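You operate a simulated robot arm through the tools that you are given. There is no shell and no other tool. Be economical: measure what you need, move in short steps, check, and stop when the job is done.

The job below is to be done with a simulated robot arm. You get a single attempt, and the scene is never put back.

TASK
Zero the thickness gauge on the steel check plate, then clear the gauge.
Fine: it must read 500 m; foot up and head parked before the plate goes back.

It is judged by the outcome, as a careful person would: the job done as asked, and still so three seconds after it is handed in. It fails if anything else is knocked over, pushed out of place, dropped, spilled or broken.

THE ROBOT
A 6-joint arm with a two-finger parallel gripper, fixed in place. Base frame: the origin is at the foot of the arm, x ahead of it, y to its left, z up; the work surface is at about z = 0. Units: m, rad, N and s.
With the tool pointing down near the work surface it reaches from about 0.14 to 0.58 m from the base axis. Its first joint turns from -1.152 to 1.152 rad. Payload 2.1 kg.
Tool frame: the origin (TCP) lies between the finger pads and is the grasp point; the fingertips stand 0.03 m ahead of it; z points along the fingers, y is the line along which they close. The gripper opens to 0.094 m. The fingers are 0.028 m wide and 0.01 m thick; the gripper's body (0.05 by 0.096 m) begins 0.055 m behind the TCP.
Orientation is told as [roll, pitch, yaw] about the base's x, y, z axes, in that order, counted from this pose: with the fingers straight down and closing along the base's y, the tool's x points along the base's -x, its y along +y and its z along -z.

THE INTERFACE
- The arm moves only by the tool step_arm. Its argument "increments" is a list of rows, each a list of 7 numbers: the shift along the tool's x, y, z in m, then the turn, a rotation vector about the tool's x, y, z in rad, then the opening, from 0 (shut) to 1 (fully open). In form: [[tx, ty, tz, wx, wy, wz, jaw], ...]. A call has 1 to 20 rows; each row shifts and turns the commanded pose from where the row before left it, along the tool's axes as they then stand. Each row takes 0.2 s and may step no farther than 0.05 m and 0.15 rad from the row before; otherwise, or with a gripper value out of range, the whole call is refused. Where a pose cannot be reached the arm comes as near as it can. A force on the tool above 50 N (or 10 N above the force at the start of the call, whichever is more), or a blocked arm, ends the call early, and 0.2 s more pass. Each finger travels about 0.072 m/s and halts on what it meets, pressing with about 29 N; the grip force reading is that of the motor and also rises with nothing between the fingers. The clock runs only during rows and for 0.2 s after the last one: add rows that do not move to give the fingers time. It gives the time, the measured TCP pose, the force on the tool (base axes), the opening and the grip force at its end, in the units of the frame above (readings bear some noise), with the torque about the TCP (base axes, N m) and any sound that the robot's microphone picked up, and new pictures: "views" is both (left out), scene, wrist or none.
- Cameras (640 x 400 px; columns grow to the right, rows downward): "scene" is fixed at [0.0582, -0.3692, 0.4985]; the picture's right is [0.78, -0.62, 0.00], its down [-0.29, -0.36, -0.89] and it looks along [0.55, 0.69, -0.46] (base axes); focal length 262 px, centre (320, 200). "wrist" rides on the gripper at [0.076, 0.014, -0.103] in the tool frame; the picture's right is [-0.18, 0.98, 0.00], its down [-0.75, -0.14, -0.64] and it looks along [-0.63, -0.12, 0.77] (tool axes); focal length 243 px, centre (320, 200). There is no depth. A picture from a camera that has moved, and an enlarged one, comes with that camera's place and axes in the base frame and with its lens.
- inspect(camera, box): a new picture of the part [left, top, right, bottom] of that camera's present view, enlarged. The clock stands still meanwhile.
- hand_in(): hands the job in; it is judged then, once.

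Go step by step. Nothing tells you positions but the pictures and the camera data: compare them with the known pose of the tool, close in by small moves and look again before you grip or let go. The budget is 120 turns and 200 pictures, counting those below and the enlarged ones. Unless the task says otherwise, let go and move clear before handing in, and close with one line.

The tools are called after "Request:" by a JSON object that holds its "method" and its "body". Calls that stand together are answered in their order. step_arm: Moves the arm, as the interface text tells. Its arguments: {"type":"object","properties":{"increments":{"type":"array"},"views":{"type":"string","enum":["both","scene","wrist","none"]}},"required":["increments"]} The other tools are called the same way: inspect (camera, box) takes an enlarged picture of a part of a camera's view; hand_in () hands the job in.

At the start:

```text
time: 0.0
ee_pos: [0.3271, 0.0639, 0.347]
tool_rot: [0.003, -0.002, 0.003]
contact_force: [0.0, -0.3, 0.5]
ft_torque: [-0.01, -0.02, -0.02]
grip_width: 0.0937
grasp_force: 0.1
```

scene: 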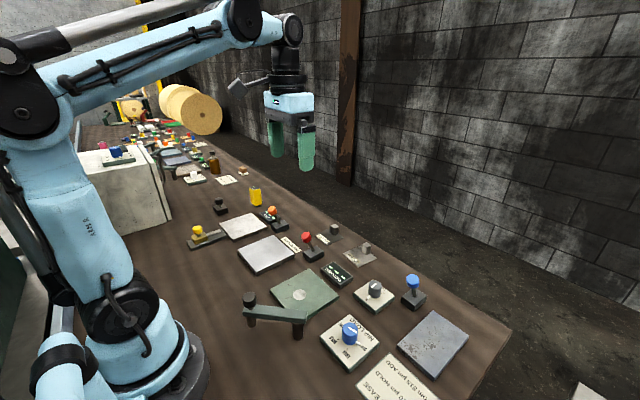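
wrist: 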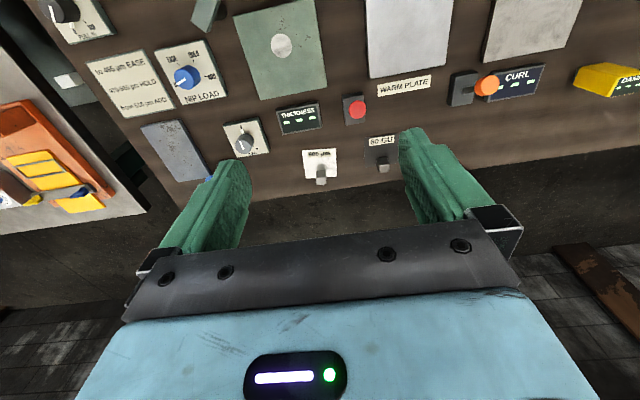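

I see a bench with many controls: a green gauge plate with a round anvil, a "THICKNESS" display, a knob, a red button and several plates. I'll enlarge the views to read the labels.

Request:
{"method": "inspect", "body": {"camera": "scene", "box": [220, 220, 480, 400]}}

Request:
{"method": "inspect", "body": {"camera": "wrist", "box": [80, 0, 400, 200]}}

Request:
{"method": "inspect", "body": {"camera": "wrist", "box": [340, 0, 640, 190]}}

Request:
{"method": "inspect", "body": {"camera": "scene", "box": [160, 130, 420, 300]}}

```text
2.22 times, centred on (350, 310) of scene
camera zoom: at [0.0582, -0.3692, 0.4985], right [0.78, -0.62, 0.0], down [-0.29, -0.36, -0.89], along [0.55, 0.69, -0.46], focal length 581 px, centre (253, -44)
```

zoom: 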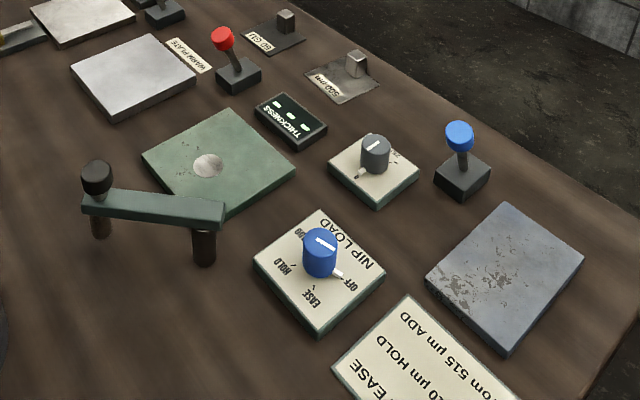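

```text
2.00 times, centred on (240, 100) of wrist
camera zoom: at [0.2508, 0.0775, 0.4494], right [0.18, 0.98, 0.0], down [0.75, -0.14, 0.64], along [0.63, -0.11, -0.77], focal length 485 px, centre (480, 400)
```

zoom: 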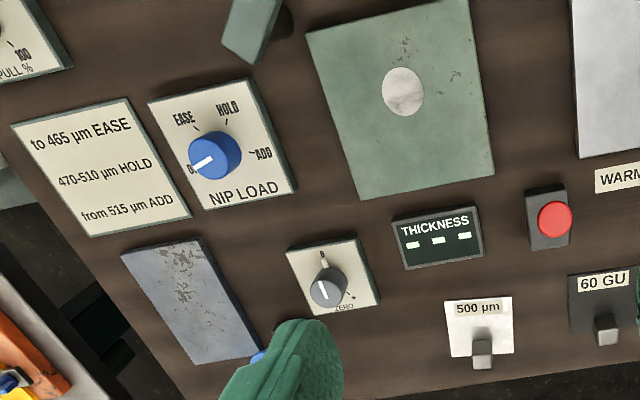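

```text
2.11 times, centred on (490, 95) of wrist
camera zoom: at [0.2508, 0.0775, 0.4494], right [0.18, 0.98, 0.0], down [0.75, -0.14, 0.64], along [0.63, -0.11, -0.77], focal length 511 px, centre (-38, 421)
```

zoom: 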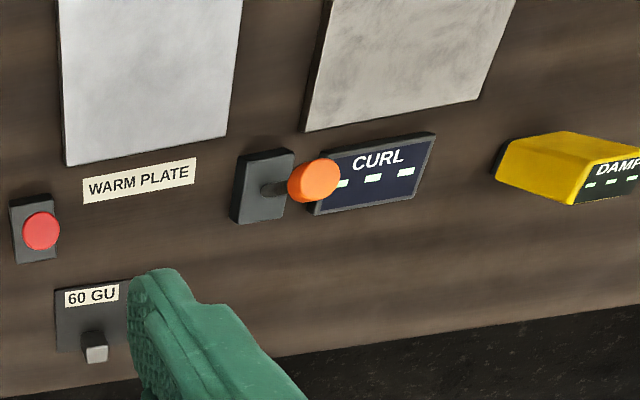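

```text
2.35 times, centred on (290, 215) of scene
camera zoom: at [0.0582, -0.3692, 0.4985], right [0.78, -0.62, 0.0], down [-0.29, -0.36, -0.89], along [0.55, 0.69, -0.46], focal length 615 px, centre (391, 165)
```

zoom: 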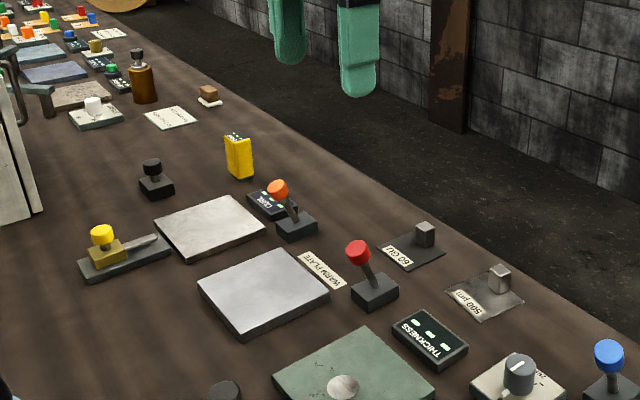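

The gauge's swing arm appears parked: pivot post near (0.24,-0.07), black knob near (0.18,0.01). The anvil is near (0.30,0.01), the ZERO knob near (0.43,-0.09) and the 500 µm check plate near (0.52,0.03). I'll move the camera back over the gauge head to see how it works.

Request:
{"method": "step_arm", "body": {"increments": [[0.04, 0, 0.01, 0, 0, 0, 1], [0.04, 0, 0.01, 0, 0, 0, 1], [0.04, 0, 0.01, 0, 0, 0, 1], [0, 0, 0, 0, 0, 0, 1]]}}

Request:
{"method": "inspect", "body": {"camera": "wrist", "box": [120, 0, 440, 200]}}

Request:
{"method": "inspect", "body": {"camera": "scene", "box": [230, 270, 330, 350]}}

```text
time: 1.0
ee_pos: [0.2071, 0.0625, 0.3163]
tool_rot: [0.004, -0.002, 0.003]
contact_force: [-0.4, 0.8, 0.7]
ft_torque: [0.0, -0.01, -0.01]
grip_width: 0.094
grasp_force: 0.0
camera wrist: at [0.1308, 0.077, 0.4182], right [0.18, 0.98, 0.0], down [0.75, -0.14, 0.64], along [0.63, -0.11, -0.77], focal length 243 px, centre (320, 200)
```

scene: 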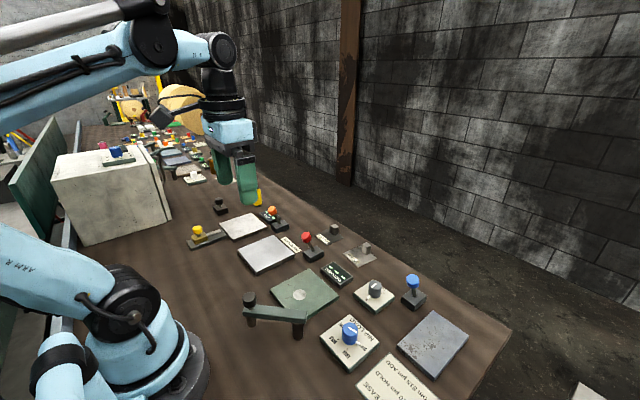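
wrist: 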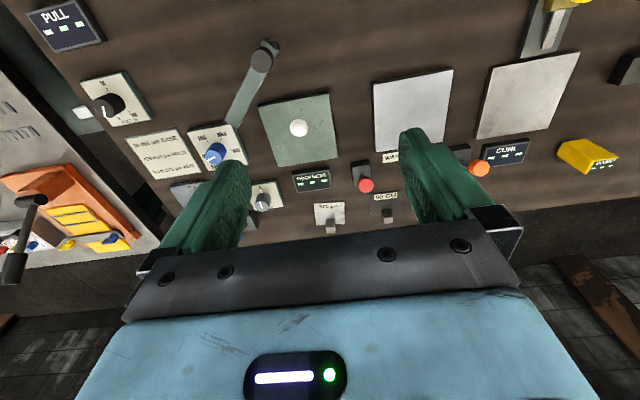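

```text
2.00 times, centred on (280, 100) of wrist
camera zoom: at [0.1308, 0.077, 0.4182], right [0.18, 0.98, 0.0], down [0.75, -0.14, 0.64], along [0.63, -0.11, -0.77], focal length 485 px, centre (400, 400)
```

zoom: 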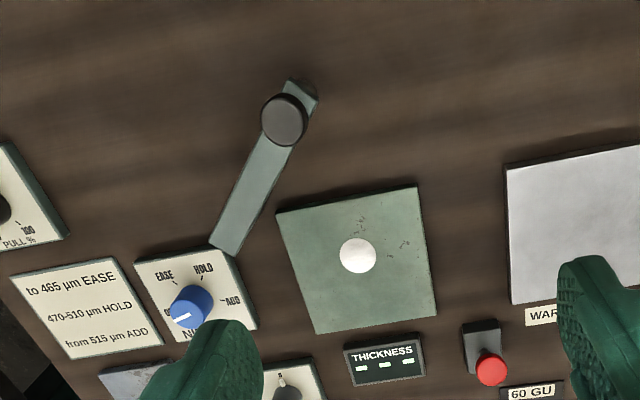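

```text
5.00 times, centred on (280, 310) of scene
camera zoom: at [0.0582, -0.3692, 0.4985], right [0.78, -0.62, 0.0], down [-0.29, -0.36, -0.89], along [0.55, 0.69, -0.46], focal length 1308 px, centre (520, -350)
```

zoom: 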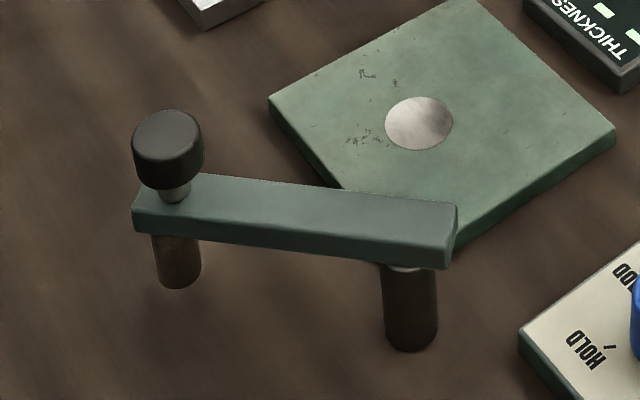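

The head is a swing arm on a post with a plunger knob and foot at its free end, and it's now parked off the base. Next I'll look closely at the 500 µm plate.

Request:
{"method": "step_arm", "body": {"increments": [[-0.04, -0.005, 0.0, 0, 0, 0, 1], [-0.04, -0.005, 0.02, 0, 0, 0, 1], [-0.04, -0.005, 0.02, 0, 0, 0, 1], [-0.04, -0.005, 0.02, 0, 0, 0, 1], [-0.04, -0.005, 0.02, 0, 0, 0, 1], [-0.04, -0.005, 0.02, 0, 0, 0, 1], [-0.04, 0, 0.01, 0, 0, 0, 1], [0, 0, 0, 0, 0, 0, 1]]}}

Request:
{"method": "inspect", "body": {"camera": "wrist", "box": [160, 40, 480, 240]}}

Request:
{"method": "inspect", "body": {"camera": "scene", "box": [300, 220, 420, 300]}}

```text
time: 2.8
ee_pos: [0.4873, 0.0354, 0.2077]
tool_rot: [0.003, -0.001, 0.001]
contact_force: [-0.2, -0.4, 0.0]
ft_torque: [-0.04, 0.02, -0.01]
grip_width: 0.0939
grasp_force: 0.1
camera wrist: at [0.4108, 0.049, 0.3098], right [0.18, 0.98, 0.0], down [0.75, -0.14, 0.64], along [0.63, -0.12, -0.77], focal length 243 px, centre (320, 200)
```

scene: 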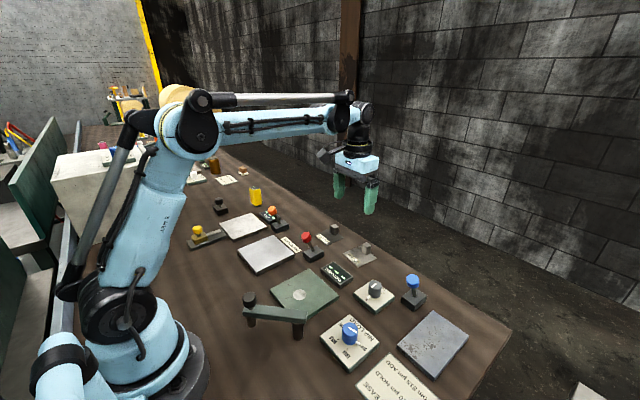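
wrist: 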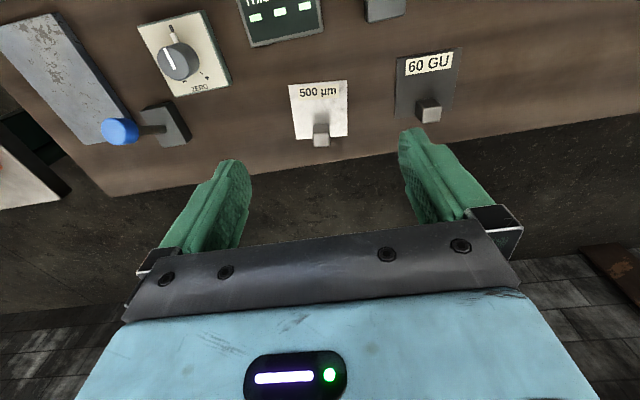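

```text
2.00 times, centred on (320, 140) of wrist
camera zoom: at [0.4108, 0.049, 0.3098], right [0.18, 0.98, 0.0], down [0.75, -0.14, 0.64], along [0.63, -0.12, -0.77], focal length 485 px, centre (320, 320)
```

zoom: 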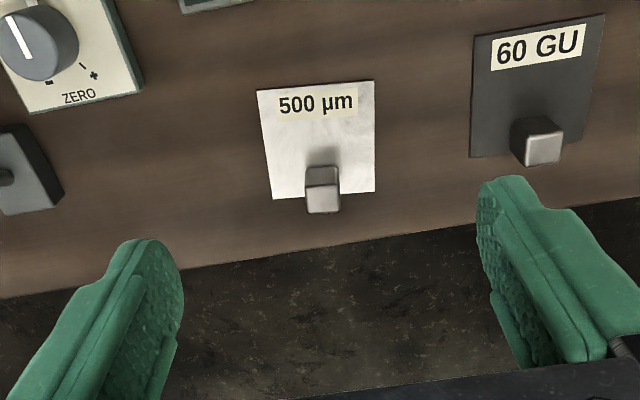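

```text
5.00 times, centred on (360, 260) of scene
camera zoom: at [0.0582, -0.3692, 0.4985], right [0.78, -0.62, 0.0], down [-0.29, -0.36, -0.89], along [0.55, 0.69, -0.46], focal length 1308 px, centre (120, -100)
```

zoom: 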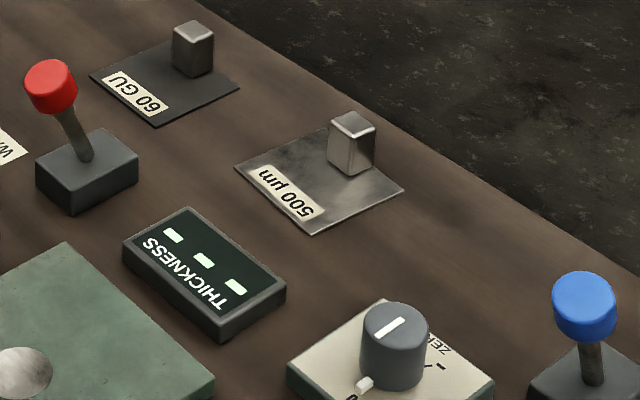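

The plate is about 0.07 m square, centred near (0.521,0.027) and turned about -6°. Its handle is at (0.543,0.025) with the top at z≈0.034. I'll go above it, matching its yaw, with a moderate jaw opening.

Request:
{"method": "step_arm", "body": {"increments": [[-0.028, -0.005, 0, 0, 0, 0, 0.7], [-0.028, -0.005, 0.02, 0, 0, 0.11, 0.6], [0, 0, 0.04, 0, 0, 0, 0.6], [0, 0, 0.04, 0, 0, 0, 0.6], [0, 0, 0.0, 0, 0, 0, 0.6]]}}

Request:
{"method": "inspect", "body": {"camera": "scene", "box": [300, 200, 420, 275]}}

```text
time: 4.0
ee_pos: [0.5469, 0.0227, 0.1056]
tool_rot: [0.004, -0.002, -0.109]
contact_force: [0.2, -0.5, 0.0]
ft_torque: [0.01, -0.02, 0.03]
grip_width: 0.0564
grasp_force: 0.0
camera wrist: at [0.4724, 0.0447, 0.2077], right [0.29, 0.96, 0.0], down [0.73, -0.22, 0.64], along [0.62, -0.18, -0.77], focal length 243 px, centre (320, 200)
```

scene: 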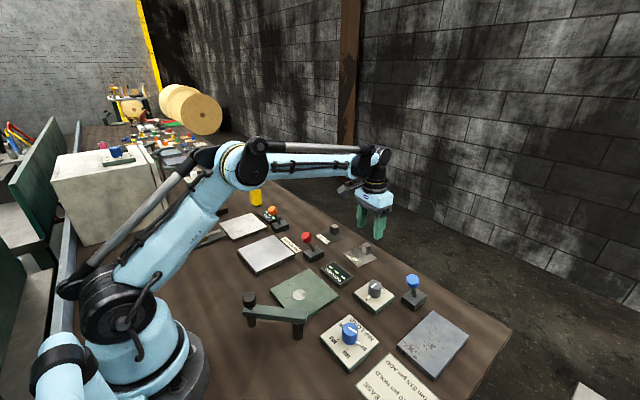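
wrist: 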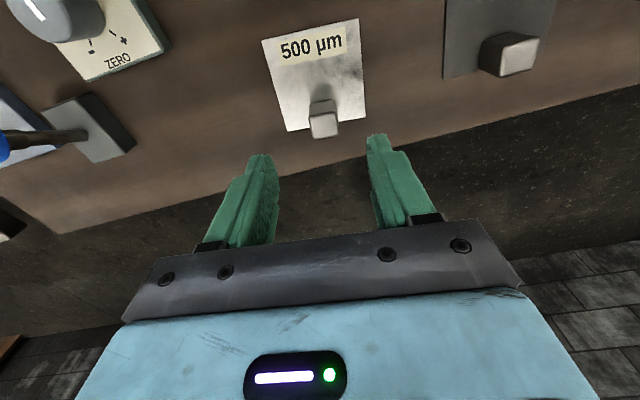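

```text
5.33 times, centred on (360, 238) of scene
camera zoom: at [0.0582, -0.3692, 0.4985], right [0.78, -0.62, 0.0], down [-0.29, -0.36, -0.89], along [0.55, 0.69, -0.46], focal length 1395 px, centre (107, 0)
```

zoom: 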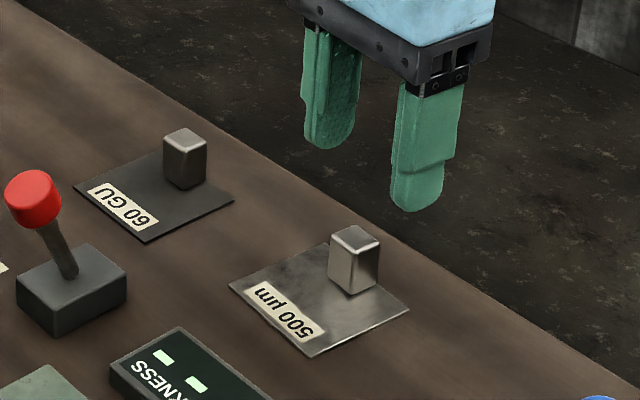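

The handle measures (0.545,0.027), so I need about +4 mm in y. I'll correct that, then descend.

Request:
{"method": "step_arm", "body": {"increments": [[0.001, 0.0045, 0.0, 0, 0, 0, 0.6], [0, 0, 0.03, 0, 0, 0, 0.6], [0, 0, 0.02, 0, 0, 0, 0.6], [0, 0, 0.013, 0, 0, 0, 0.6], [0, 0, 0.0, 0, 0, 0, 0.6]]}}

Request:
{"method": "inspect", "body": {"camera": "scene", "box": [300, 200, 420, 275]}}

```text
time: 5.2
ee_pos: [0.5453, 0.0272, 0.0441]
tool_rot: [0.004, -0.002, -0.107]
contact_force: [0.3, -0.6, -0.4]
ft_torque: [0.03, -0.02, 0.02]
grip_width: 0.0564
grasp_force: 0.0
camera wrist: at [0.4703, 0.0492, 0.1463], right [0.29, 0.96, 0.0], down [0.73, -0.22, 0.64], along [0.62, -0.18, -0.77], focal length 243 px, centre (320, 200)
```

scene: 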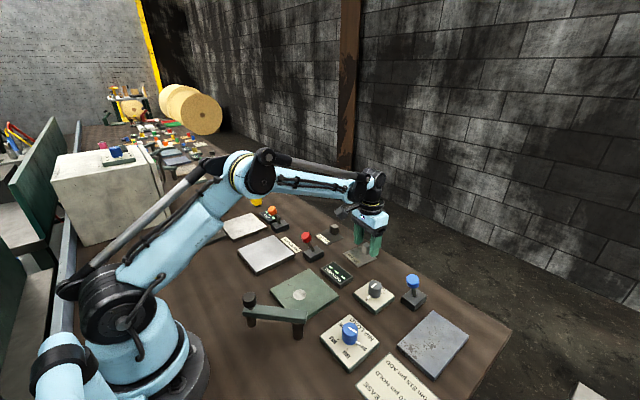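
wrist: 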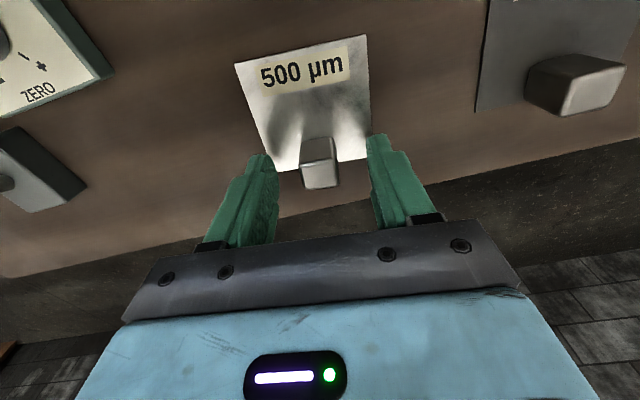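

```text
5.33 times, centred on (360, 238) of scene
camera zoom: at [0.0582, -0.3692, 0.4985], right [0.78, -0.62, 0.0], down [-0.29, -0.36, -0.89], along [0.55, 0.69, -0.46], focal length 1395 px, centre (107, 0)
```

zoom: 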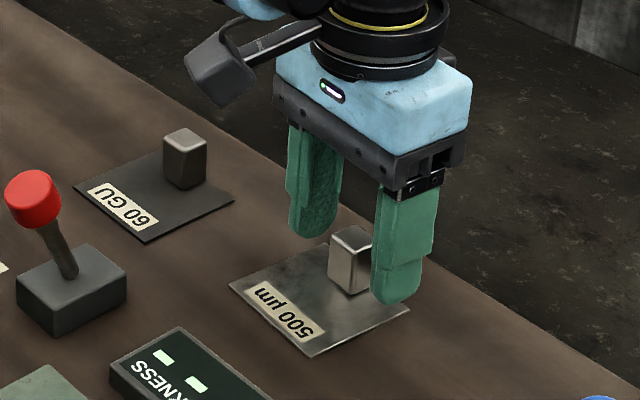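

The handle sits between the fingers. I'll drop a few millimetres and close on it.

Request:
{"method": "step_arm", "body": {"increments": [[0.003, 0.001, 0.004, 0, 0, 0, 0.6], [0, 0, 0, 0, 0, 0, 0.3], [0, 0, 0, 0, 0, 0, 0.05], [0, 0, 0, 0, 0, 0, 0.05], [0, 0, 0, 0, 0, 0, 0.05]], "views": "wrist"}}

```text
time: 6.4
ee_pos: [0.5421, 0.0285, 0.0404]
tool_rot: [0.003, -0.001, -0.108]
contact_force: [1.0, 0.1, 0.4]
ft_torque: [-0.05, 0.02, 0.0]
grip_width: 0.021
grasp_force: 29.2
camera wrist: at [0.467, 0.0512, 0.1429], right [0.29, 0.96, 0.0], down [0.73, -0.22, 0.64], along [0.62, -0.18, -0.77], focal length 243 px, centre (320, 200)
```

wrist: 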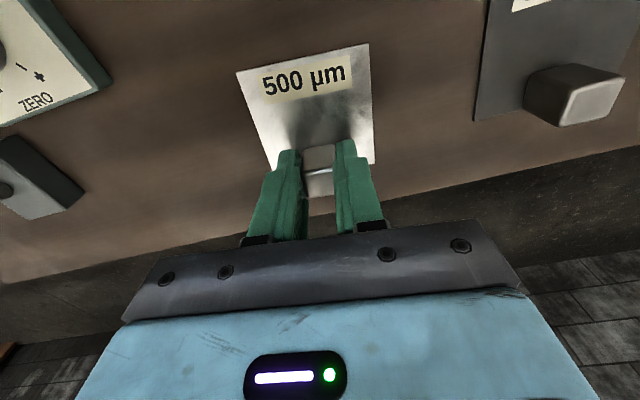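

The plate's handle is gripped at (0.542,0.0285,0.040). I'll lift straight up and carry it above the anvil.

Request:
{"method": "step_arm", "body": {"increments": [[0, 0, -0.02, 0, 0, 0, 0.05], [0, 0, -0.045, 0, 0, 0, 0.05], [0, 0, -0.045, 0, 0, 0, 0.05], [0.0351, -0.0069, 0, 0, 0, 0, 0.05], [0.0351, -0.0069, 0, 0, 0, 0, 0.05], [0.0351, -0.0069, 0, 0, 0, 0, 0.05], [0.0351, -0.0069, 0, 0, 0, 0, 0.05], [0.0351, -0.0069, 0, 0, 0, 0, 0.05], [0.0351, -0.0069, 0, 0, 0, 0, 0.05], [0, 0, 0, 0, 0, 0, 0.05]]}}

Request:
{"method": "inspect", "body": {"camera": "wrist", "box": [160, 0, 480, 200]}}

```text
time: 8.6
ee_pos: [0.3281, 0.0129, 0.1504]
tool_rot: [0.003, 0.0, -0.109]
contact_force: [0.3, -1.2, -0.3]
ft_torque: [0.03, 0.0, 0.0]
grip_width: 0.0212
grasp_force: 29.3
camera wrist: at [0.2526, 0.0353, 0.2523], right [0.29, 0.96, 0.0], down [0.73, -0.22, 0.64], along [0.62, -0.18, -0.77], focal length 243 px, centre (320, 200)
```

scene: 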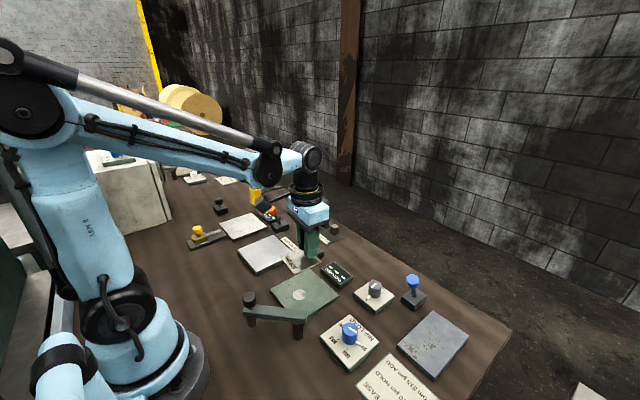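
wrist: 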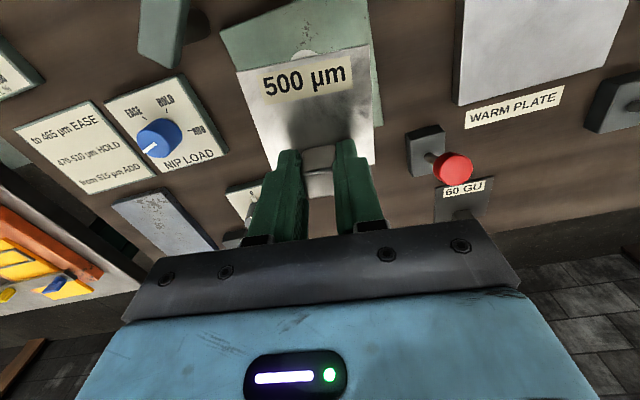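

```text
2.00 times, centred on (320, 100) of wrist
camera zoom: at [0.2526, 0.0353, 0.2523], right [0.29, 0.96, 0.0], down [0.73, -0.22, 0.64], along [0.62, -0.18, -0.77], focal length 485 px, centre (320, 400)
```

zoom: 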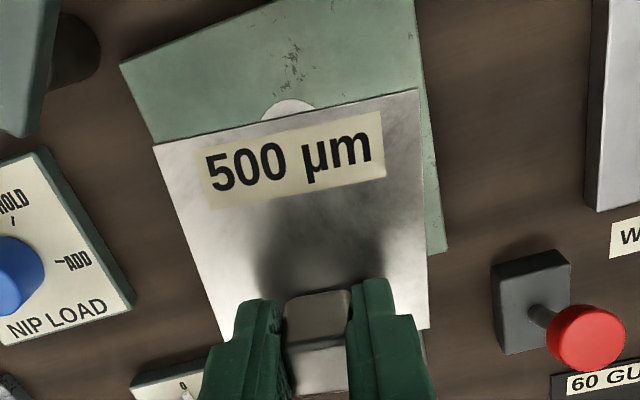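

The plate hangs over the anvil as planned. I'll descend, then feel for contact with small steps.

Request:
{"method": "step_arm", "body": {"increments": [[0, -0.001, 0.045, 0, 0, 0, 0.05], [0, 0, 0.035, 0, 0, 0, 0.05], [0, 0, 0.008, 0, 0, 0, 0.05], [0, 0, 0.0, 0, 0, 0, 0.05]], "views": "none"}}

Request:
{"method": "inspect", "body": {"camera": "scene", "box": [230, 255, 350, 330]}}

```text
time: 9.6
ee_pos: [0.3274, 0.0108, 0.0629]
tool_rot: [0.004, -0.004, -0.109]
contact_force: [0.2, -0.3, -0.7]
ft_torque: [0.0, 0.01, 0.03]
grip_width: 0.0213
grasp_force: 28.8
```

```text
5.33 times, centred on (290, 292) of scene
camera zoom: at [0.0582, -0.3692, 0.4985], right [0.78, -0.62, 0.0], down [-0.29, -0.36, -0.89], along [0.55, 0.69, -0.46], focal length 1395 px, centre (480, -293)
```

zoom: 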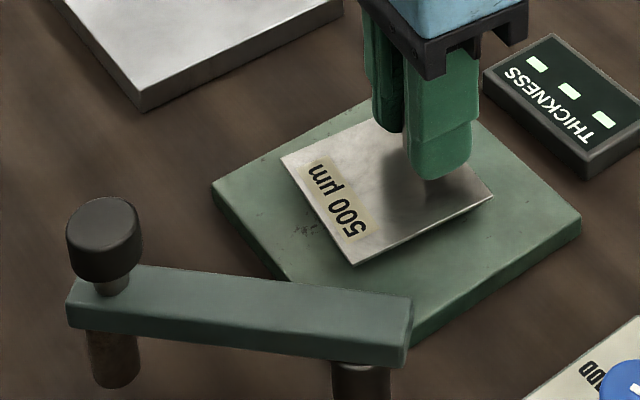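

Request:
{"method": "step_arm", "body": {"increments": [[0, 0, 0.003, 0, 0, 0, 0.05], [0, 0, 0.002, 0, 0, 0, 0.05], [0, 0, 0.001, 0, 0, 0, 0.05], [0, 0, 0.0, 0, 0, 0, 0.05]], "views": "none"}}

Request:
{"method": "inspect", "body": {"camera": "scene", "box": [230, 255, 350, 330]}}

```text
time: 10.6
ee_pos: [0.3259, 0.0109, 0.0557]
tool_rot: [0.003, -0.002, -0.109]
contact_force: [0.2, -0.5, -0.6]
ft_torque: [-0.01, 0.0, 0.03]
grip_width: 0.0209
grasp_force: 28.9
```

```text
5.33 times, centred on (290, 292) of scene
camera zoom: at [0.0582, -0.3692, 0.4985], right [0.78, -0.62, 0.0], down [-0.29, -0.36, -0.89], along [0.55, 0.69, -0.46], focal length 1395 px, centre (480, -293)
```

zoom: 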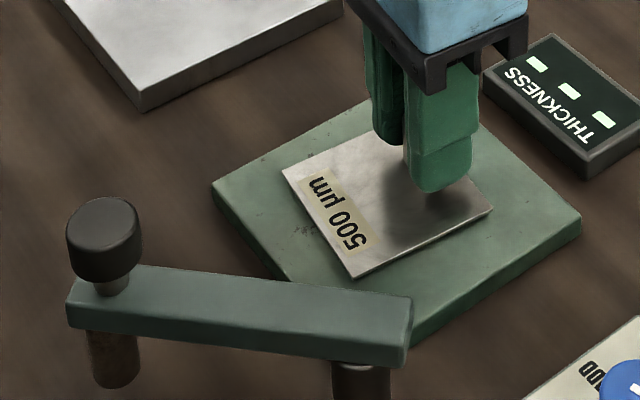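

No contact yet, so I'll keep going in 1 mm steps.

Request:
{"method": "step_arm", "body": {"increments": [[0, 0, 0.001, 0, 0, 0, 0.05], [0, 0, 0.001, 0, 0, 0, 0.05], [0, 0, 0.0, 0, 0, 0, 0.05]], "views": "none"}}

```text
time: 11.4
ee_pos: [0.3266, 0.0114, 0.0541]
tool_rot: [0.003, -0.002, -0.108]
contact_force: [0.5, 0.4, -1.2]
ft_torque: [0.01, 0.02, 0.01]
grip_width: 0.0213
grasp_force: 29.3
```

Request:
{"method": "step_arm", "body": {"increments": [[0, 0, 0.001, 0, 0, 0, 0.05], [0, 0, 0.001, 0, 0, 0, 0.05], [0, 0, 0.0, 0, 0, 0, 0.05]], "views": "none"}}

Request:
{"method": "inspect", "body": {"camera": "scene", "box": [270, 265, 330, 310]}}

```text
time: 12.2
ee_pos: [0.3262, 0.0111, 0.0524]
tool_rot: [0.003, 0.001, -0.108]
contact_force: [-3.1, -1.8, 20.3]
ft_torque: [-0.08, 0.11, 0.01]
grip_width: 0.0209
grasp_force: 28.3
```

```text
8.89 times, centred on (300, 288) of scene
camera zoom: at [0.0581, -0.3692, 0.4985], right [0.78, -0.62, 0.0], down [-0.29, -0.36, -0.89], along [0.55, 0.69, -0.46], focal length 2325 px, centre (498, -578)
```

zoom: 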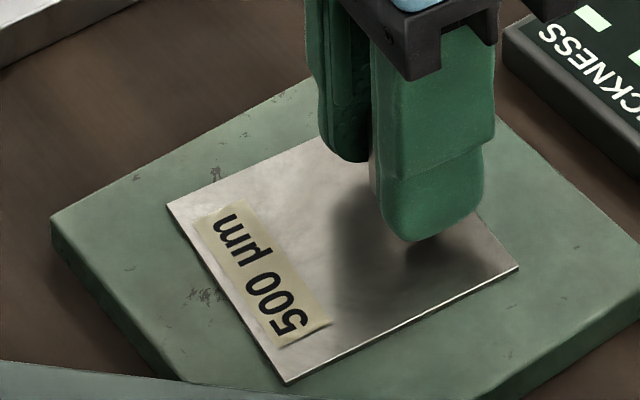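

The plate is on the base, with 20 N contact at z=0.0524. I'll ease off slightly, open, and rise.

Request:
{"method": "step_arm", "body": {"increments": [[0, 0, -0.001, 0, 0, 0, 0.05], [0, 0, 0, 0, 0, 0, 0.3], [0, 0, 0, 0, 0, 0, 0.5], [0, 0, 0, 0, 0, 0, 0.5], [0, 0, -0.04, 0, 0, 0, 0.5], [0, 0, -0.045, 0, 0, 0, 0.5], [0, 0, -0.045, 0, 0, 0, 0.5], [0, 0, -0.0, 0, 0, 0, 0.5]]}}

Request:
{"method": "inspect", "body": {"camera": "scene", "box": [230, 255, 350, 330]}}

Request:
{"method": "inspect", "body": {"camera": "wrist", "box": [160, 0, 480, 200]}}

```text
time: 14.0
ee_pos: [0.326, 0.0108, 0.1831]
tool_rot: [0.004, -0.002, -0.109]
contact_force: [0.6, -0.7, -0.4]
ft_torque: [0.0, -0.01, 0.03]
grip_width: 0.0469
grasp_force: 0.0
camera wrist: at [0.2511, 0.0329, 0.286], right [0.29, 0.96, 0.0], down [0.73, -0.22, 0.64], along [0.62, -0.18, -0.77], focal length 243 px, centre (320, 200)
```

scene: 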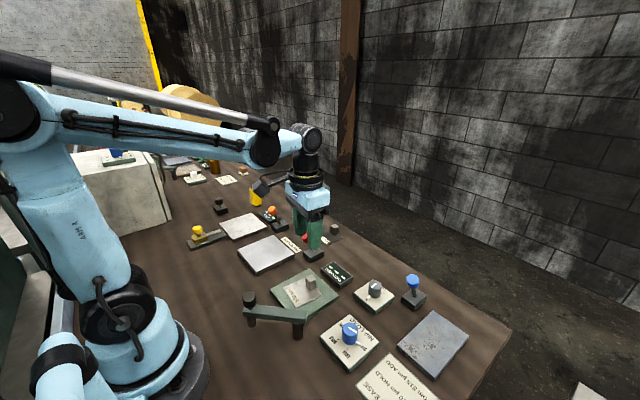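
wrist: 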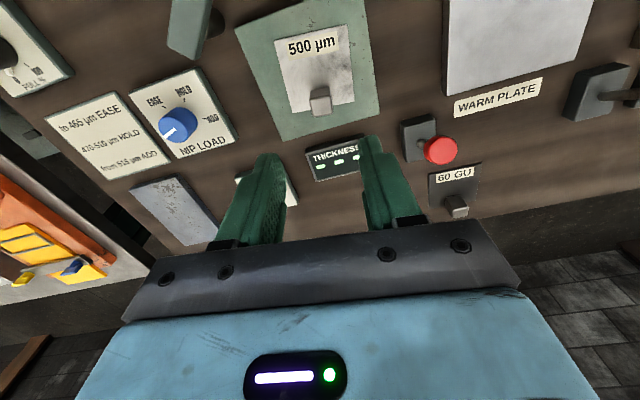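

```text
5.33 times, centred on (290, 292) of scene
camera zoom: at [0.0582, -0.3692, 0.4985], right [0.78, -0.62, 0.0], down [-0.29, -0.36, -0.89], along [0.55, 0.69, -0.46], focal length 1395 px, centre (480, -293)
```

zoom: 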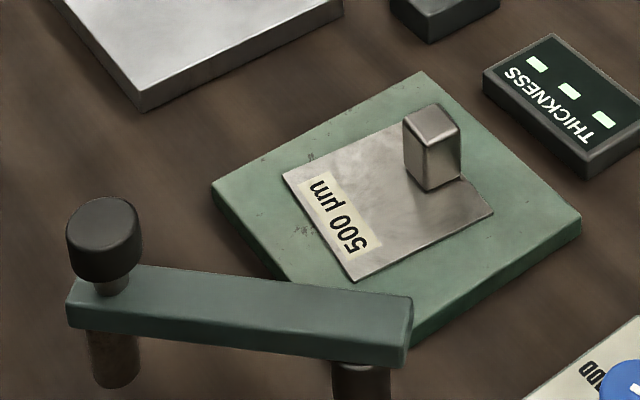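

```text
2.00 times, centred on (320, 100) of wrist
camera zoom: at [0.2511, 0.0329, 0.286], right [0.29, 0.96, 0.0], down [0.73, -0.22, 0.64], along [0.62, -0.18, -0.77], focal length 485 px, centre (320, 400)
```

zoom: 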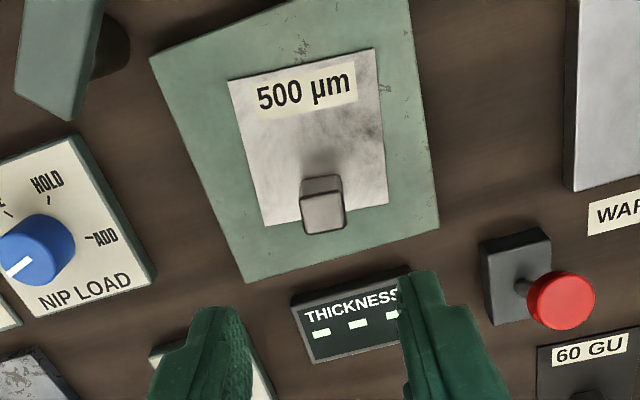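

The plate is seated over the anvil with its handle out of the arm's path. Next I'll measure the head knob from closer.

Request:
{"method": "step_arm", "body": {"increments": [[0, 0, -0.01, 0, 0, -0.108, 0.7], [0.04, 0.01, 0, 0, 0, 0, 0.7], [0.04, 0.01, 0, 0, 0, 0, 0.7], [0.04, 0.01, 0, 0, 0, 0, 0.7], [0, 0, 0, 0, 0, 0, 0.7]]}}

Request:
{"method": "inspect", "body": {"camera": "wrist", "box": [160, 0, 400, 150]}}

Request:
{"method": "inspect", "body": {"camera": "scene", "box": [230, 280, 310, 345]}}

```text
time: 15.2
ee_pos: [0.2053, 0.0417, 0.1906]
tool_rot: [0.003, -0.001, 0.0]
contact_force: [0.2, 0.8, 0.7]
ft_torque: [-0.01, 0.01, 0.02]
grip_width: 0.0657
grasp_force: 0.1
camera wrist: at [0.1285, 0.0541, 0.2934], right [0.18, 0.98, 0.0], down [0.75, -0.14, 0.64], along [0.63, -0.12, -0.77], focal length 243 px, centre (320, 200)
```

scene: 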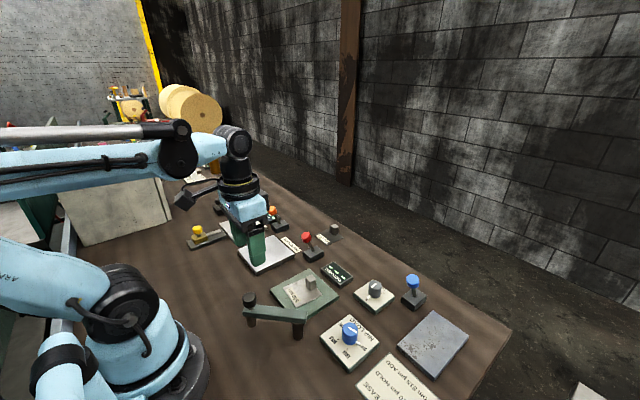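
wrist: 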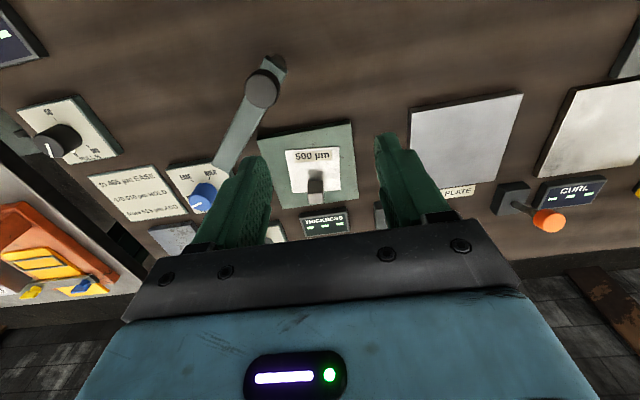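

```text
2.67 times, centred on (280, 75) of wrist
camera zoom: at [0.1285, 0.0541, 0.2934], right [0.18, 0.98, 0.0], down [0.75, -0.14, 0.64], along [0.63, -0.12, -0.77], focal length 647 px, centre (427, 533)
```

zoom: 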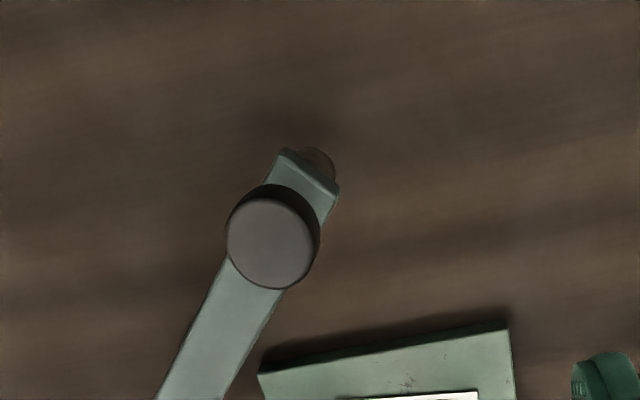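

```text
6.15 times, centred on (270, 312) of scene
camera zoom: at [0.0582, -0.3692, 0.4985], right [0.78, -0.62, 0.0], down [-0.29, -0.36, -0.89], along [0.55, 0.69, -0.46], focal length 1609 px, centre (628, -492)
```

zoom: 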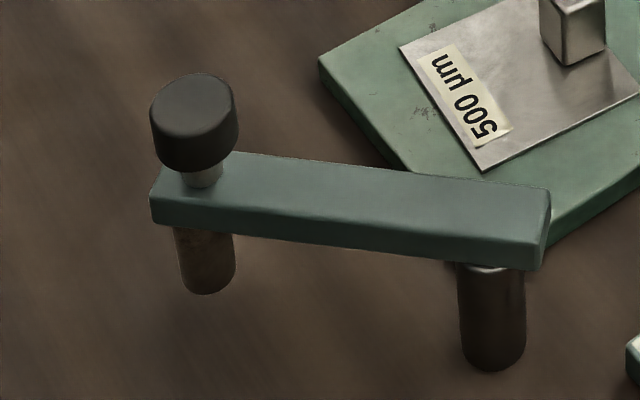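

The knob is at (0.176,-0.002), its top is at z≈0.094 and it's 28 mm across. About 9 mm of shaft shows above the arm, so the foot is up. I'll turn the gripper so the fingers straddle the knob along its swing direction.

Request:
{"method": "step_arm", "body": {"increments": [[0, 0, 0, 0, 0, 0.1455, 0.5], [0, 0, 0, 0, 0, 0.1455, 0.5], [0, 0, 0, 0, 0, 0.1455, 0.5], [0, 0, 0, 0, 0, 0.1455, 0.5], [0, 0, 0, 0, 0, 0.1455, 0.5], [0, 0, 0, 0, 0, 0.1455, 0.5], [0, 0, 0, 0, 0, 0, 0.5]]}}

```text
time: 16.8
ee_pos: [0.2068, 0.0412, 0.1931]
tool_rot: [0.004, 0.002, -0.876]
contact_force: [0.0, -0.8, -0.1]
ft_torque: [-0.01, 0.0, 0.01]
grip_width: 0.047
grasp_force: 0.0
camera wrist: at [0.1681, 0.1079, 0.2954], right [0.87, 0.49, 0.0], down [0.37, -0.67, 0.64], along [0.31, -0.56, -0.77], focal length 243 px, centre (320, 200)
```

scene: 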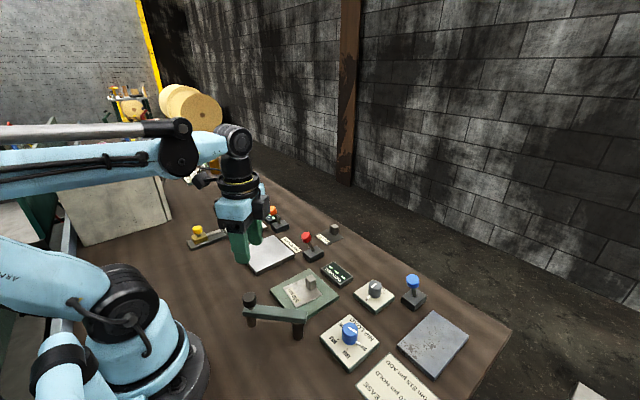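
wrist: 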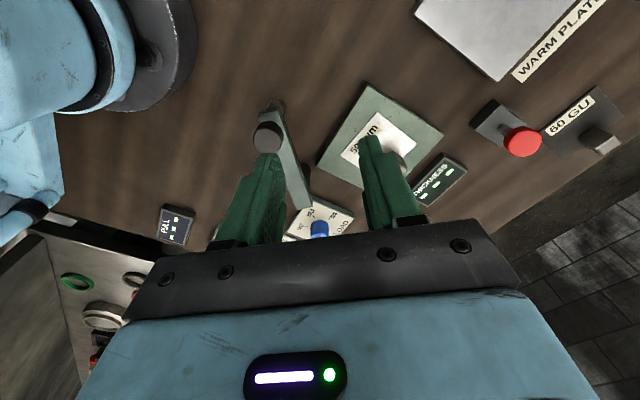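

I'll move over the knob, to (0.175,0), and stop a bit above it to check.

Request:
{"method": "step_arm", "body": {"increments": [[-0.006, -0.025, 0, 0, 0, 0, 0.55], [-0.0065, -0.0257, 0, 0, 0, 0, 0.55], [0, 0, 0.04, 0, 0, 0, 0.55], [0, 0, 0.012, 0, 0, 0, 0.55], [0, 0, 0, 0, 0, 0, 0.55]]}}

Request:
{"method": "inspect", "body": {"camera": "scene", "box": [200, 240, 320, 330]}}

```text
time: 18.0
ee_pos: [0.1755, -0.0014, 0.1405]
tool_rot: [0.004, 0.001, -0.872]
contact_force: [0.0, 0.5, 0.1]
ft_torque: [0.0, 0.02, 0.02]
grip_width: 0.0519
grasp_force: 0.1
camera wrist: at [0.1369, 0.0658, 0.2426], right [0.87, 0.49, 0.0], down [0.37, -0.67, 0.64], along [0.32, -0.56, -0.77], focal length 243 px, centre (320, 200)
```

scene: 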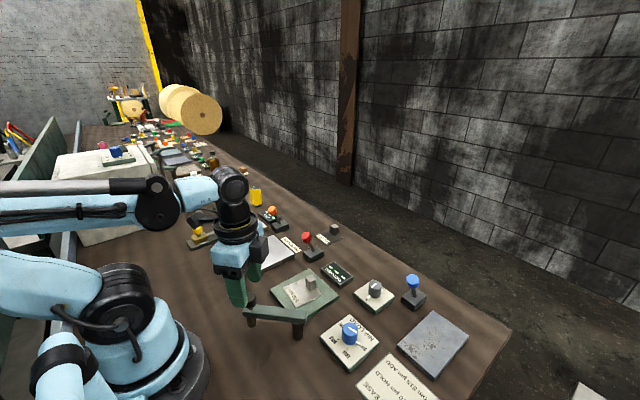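
wrist: 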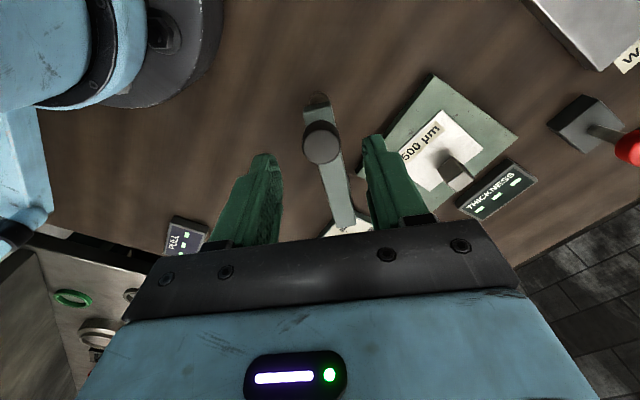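

```text
4.44 times, centred on (260, 285) of scene
camera zoom: at [0.0582, -0.3692, 0.4985], right [0.78, -0.62, 0.0], down [-0.29, -0.36, -0.89], along [0.55, 0.69, -0.46], focal length 1162 px, centre (587, -178)
```

zoom: 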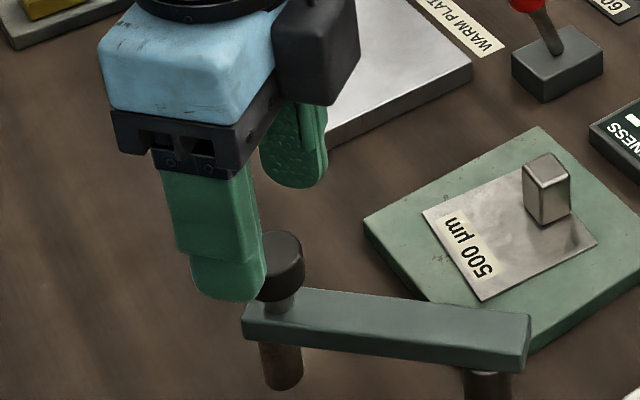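

It's centred. I'll descend to z≈0.107 so the tips flank the knob above the arm, then narrow the jaw loosely.

Request:
{"method": "step_arm", "body": {"increments": [[0, 0, 0.02, 0, 0, 0, 0.55], [0, 0, 0.013, 0, 0, 0, 0.55], [0, 0, 0, 0, 0, 0, 0.4], [0, 0, 0, 0, 0, 0, 0.4]]}}

Request:
{"method": "inspect", "body": {"camera": "scene", "box": [200, 250, 320, 340]}}

```text
time: 19.0
ee_pos: [0.1746, -0.0009, 0.1073]
tool_rot: [0.004, 0.002, -0.872]
contact_force: [0.3, 0.2, 0.1]
ft_torque: [0.0, -0.03, -0.02]
grip_width: 0.0375
grasp_force: 0.0
camera wrist: at [0.1373, 0.066, 0.2105], right [0.87, 0.49, 0.0], down [0.37, -0.67, 0.64], along [0.32, -0.56, -0.77], focal length 243 px, centre (320, 200)
```

scene: 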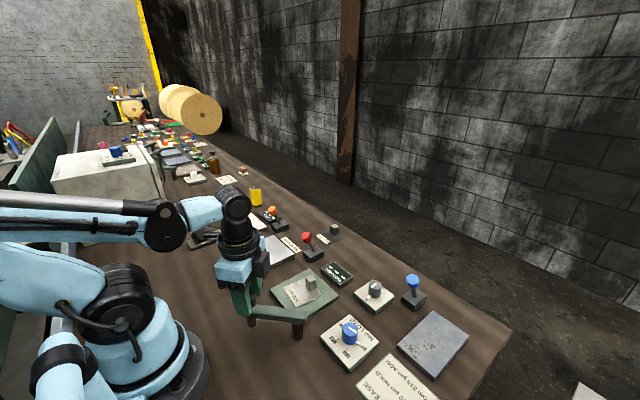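
wrist: 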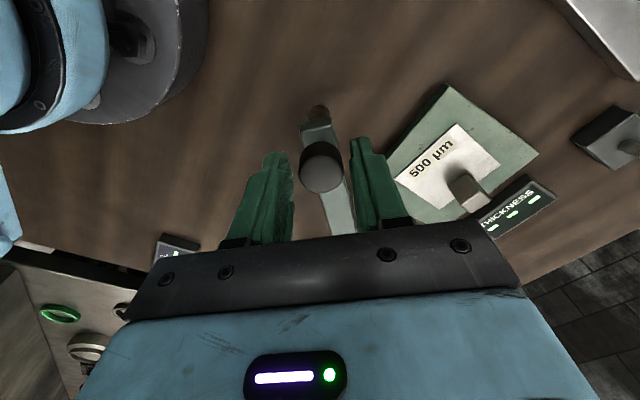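

```text
4.44 times, centred on (260, 295) of scene
camera zoom: at [0.0582, -0.3692, 0.4985], right [0.78, -0.62, 0.0], down [-0.29, -0.36, -0.89], along [0.55, 0.69, -0.46], focal length 1162 px, centre (587, -222)
```

zoom: 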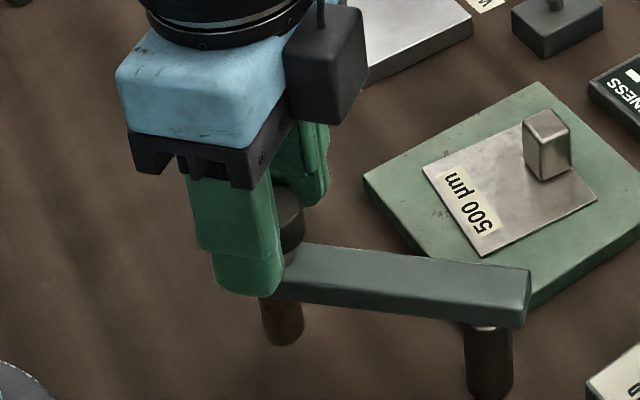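

The fingers flank the knob. I'll swing it along the arc about the pivot, a small amount first to test.

Request:
{"method": "step_arm", "body": {"increments": [[-0.0005, 0.0096, 0, 0, 0, 0.1, 0.4], [-0.0005, 0.0096, 0, 0, 0, 0.1, 0.4], [-0.0005, 0.0096, 0, 0, 0, 0.1, 0.4], [-0.0005, 0.0096, 0, 0, 0, 0.1, 0.4]]}}

Request:
{"method": "inspect", "body": {"camera": "scene", "box": [200, 250, 320, 340]}}

```text
time: 20.0
ee_pos: [0.2085, 0.0166, 0.1087]
tool_rot: [0.001, 0.0, -1.275]
contact_force: [0.2, -0.2, 0.5]
ft_torque: [0.0, -0.02, -0.01]
grip_width: 0.0379
grasp_force: 0.4
camera wrist: at [0.2007, 0.0933, 0.2108], right [0.99, 0.11, 0.0], down [0.08, -0.76, 0.64], along [0.07, -0.64, -0.77], focal length 243 px, centre (320, 200)
```

scene: 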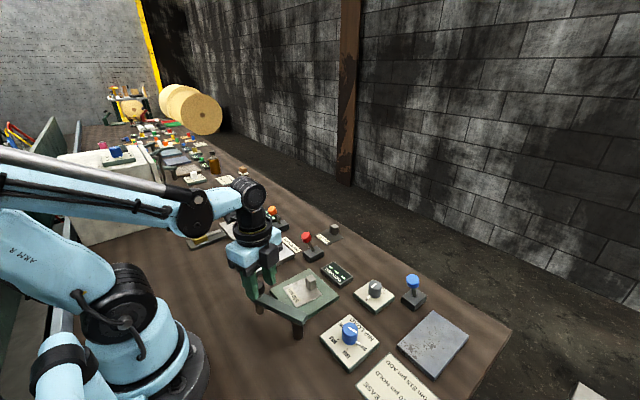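
wrist: 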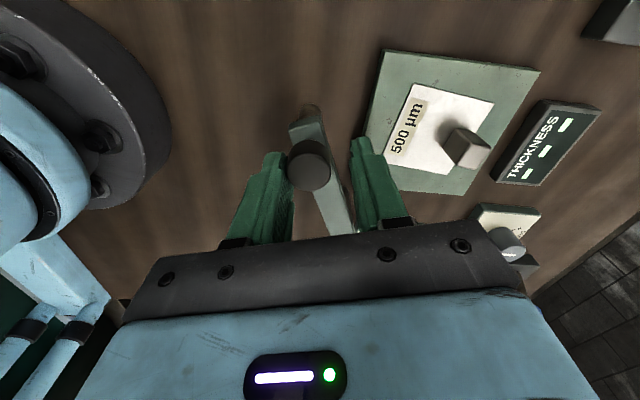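

```text
4.44 times, centred on (260, 295) of scene
camera zoom: at [0.0582, -0.3692, 0.4985], right [0.78, -0.62, 0.0], down [-0.29, -0.36, -0.89], along [0.55, 0.69, -0.46], focal length 1162 px, centre (587, -222)
```

zoom: 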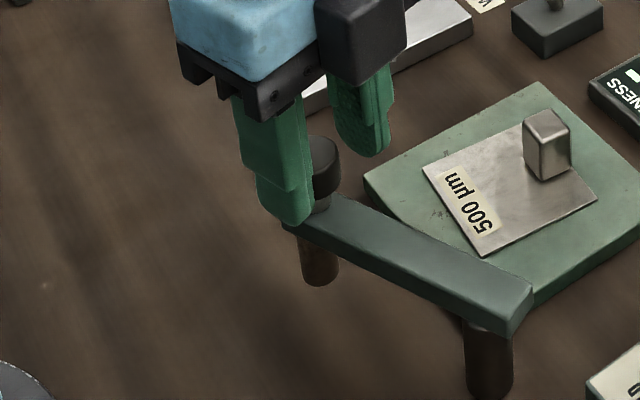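

The head swings freely with the fingers. I'll continue toward the plate.

Request:
{"method": "step_arm", "body": {"increments": [[-0.0005, 0.0096, 0, 0, 0, 0.1, 0.4], [-0.0005, 0.0096, 0, 0, 0, 0.1, 0.4], [-0.0005, 0.0096, 0, 0, 0, 0.1, 0.4], [-0.0005, 0.0096, 0, 0, 0, 0.1, 0.4], [-0.0005, 0.0096, 0, 0, 0, 0.1, 0.4], [-0.0005, 0.0096, 0, 0, 0, 0.1, 0.4]]}}

Request:
{"method": "inspect", "body": {"camera": "scene", "box": [220, 240, 340, 330]}}

```text
time: 21.4
ee_pos: [0.2666, 0.0175, 0.1073]
tool_rot: [-0.001, 0.004, -1.876]
contact_force: [0.2, 0.1, -0.1]
ft_torque: [0.01, 0.02, -0.02]
grip_width: 0.0378
grasp_force: 0.8
camera wrist: at [0.3029, 0.0847, 0.2099], right [0.88, -0.47, 0.0], down [-0.36, -0.68, 0.64], along [-0.3, -0.56, -0.77], focal length 243 px, centre (320, 200)
```

scene: 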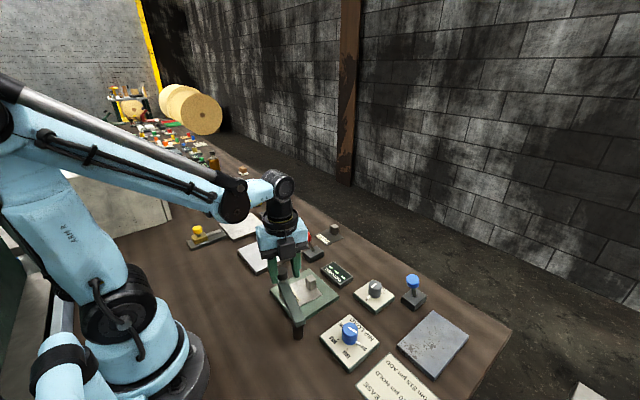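
wrist: 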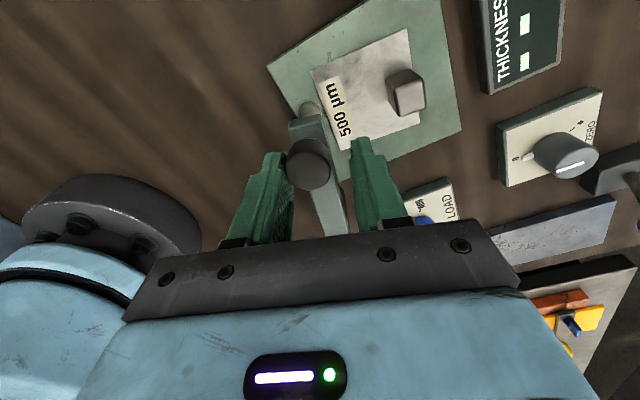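

```text
4.44 times, centred on (280, 285) of scene
camera zoom: at [0.0582, -0.3692, 0.4985], right [0.78, -0.62, 0.0], down [-0.29, -0.36, -0.89], along [0.55, 0.69, -0.46], focal length 1162 px, centre (498, -178)
```

zoom: 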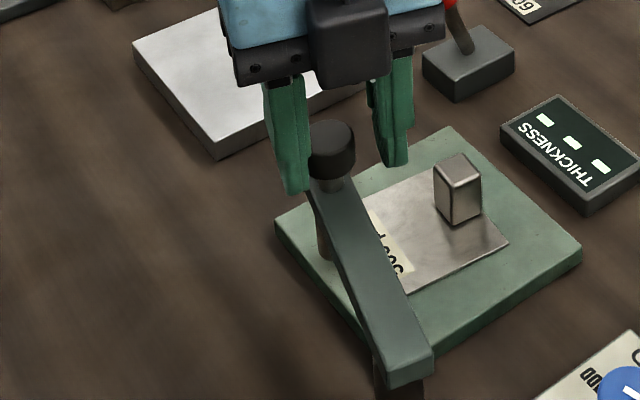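

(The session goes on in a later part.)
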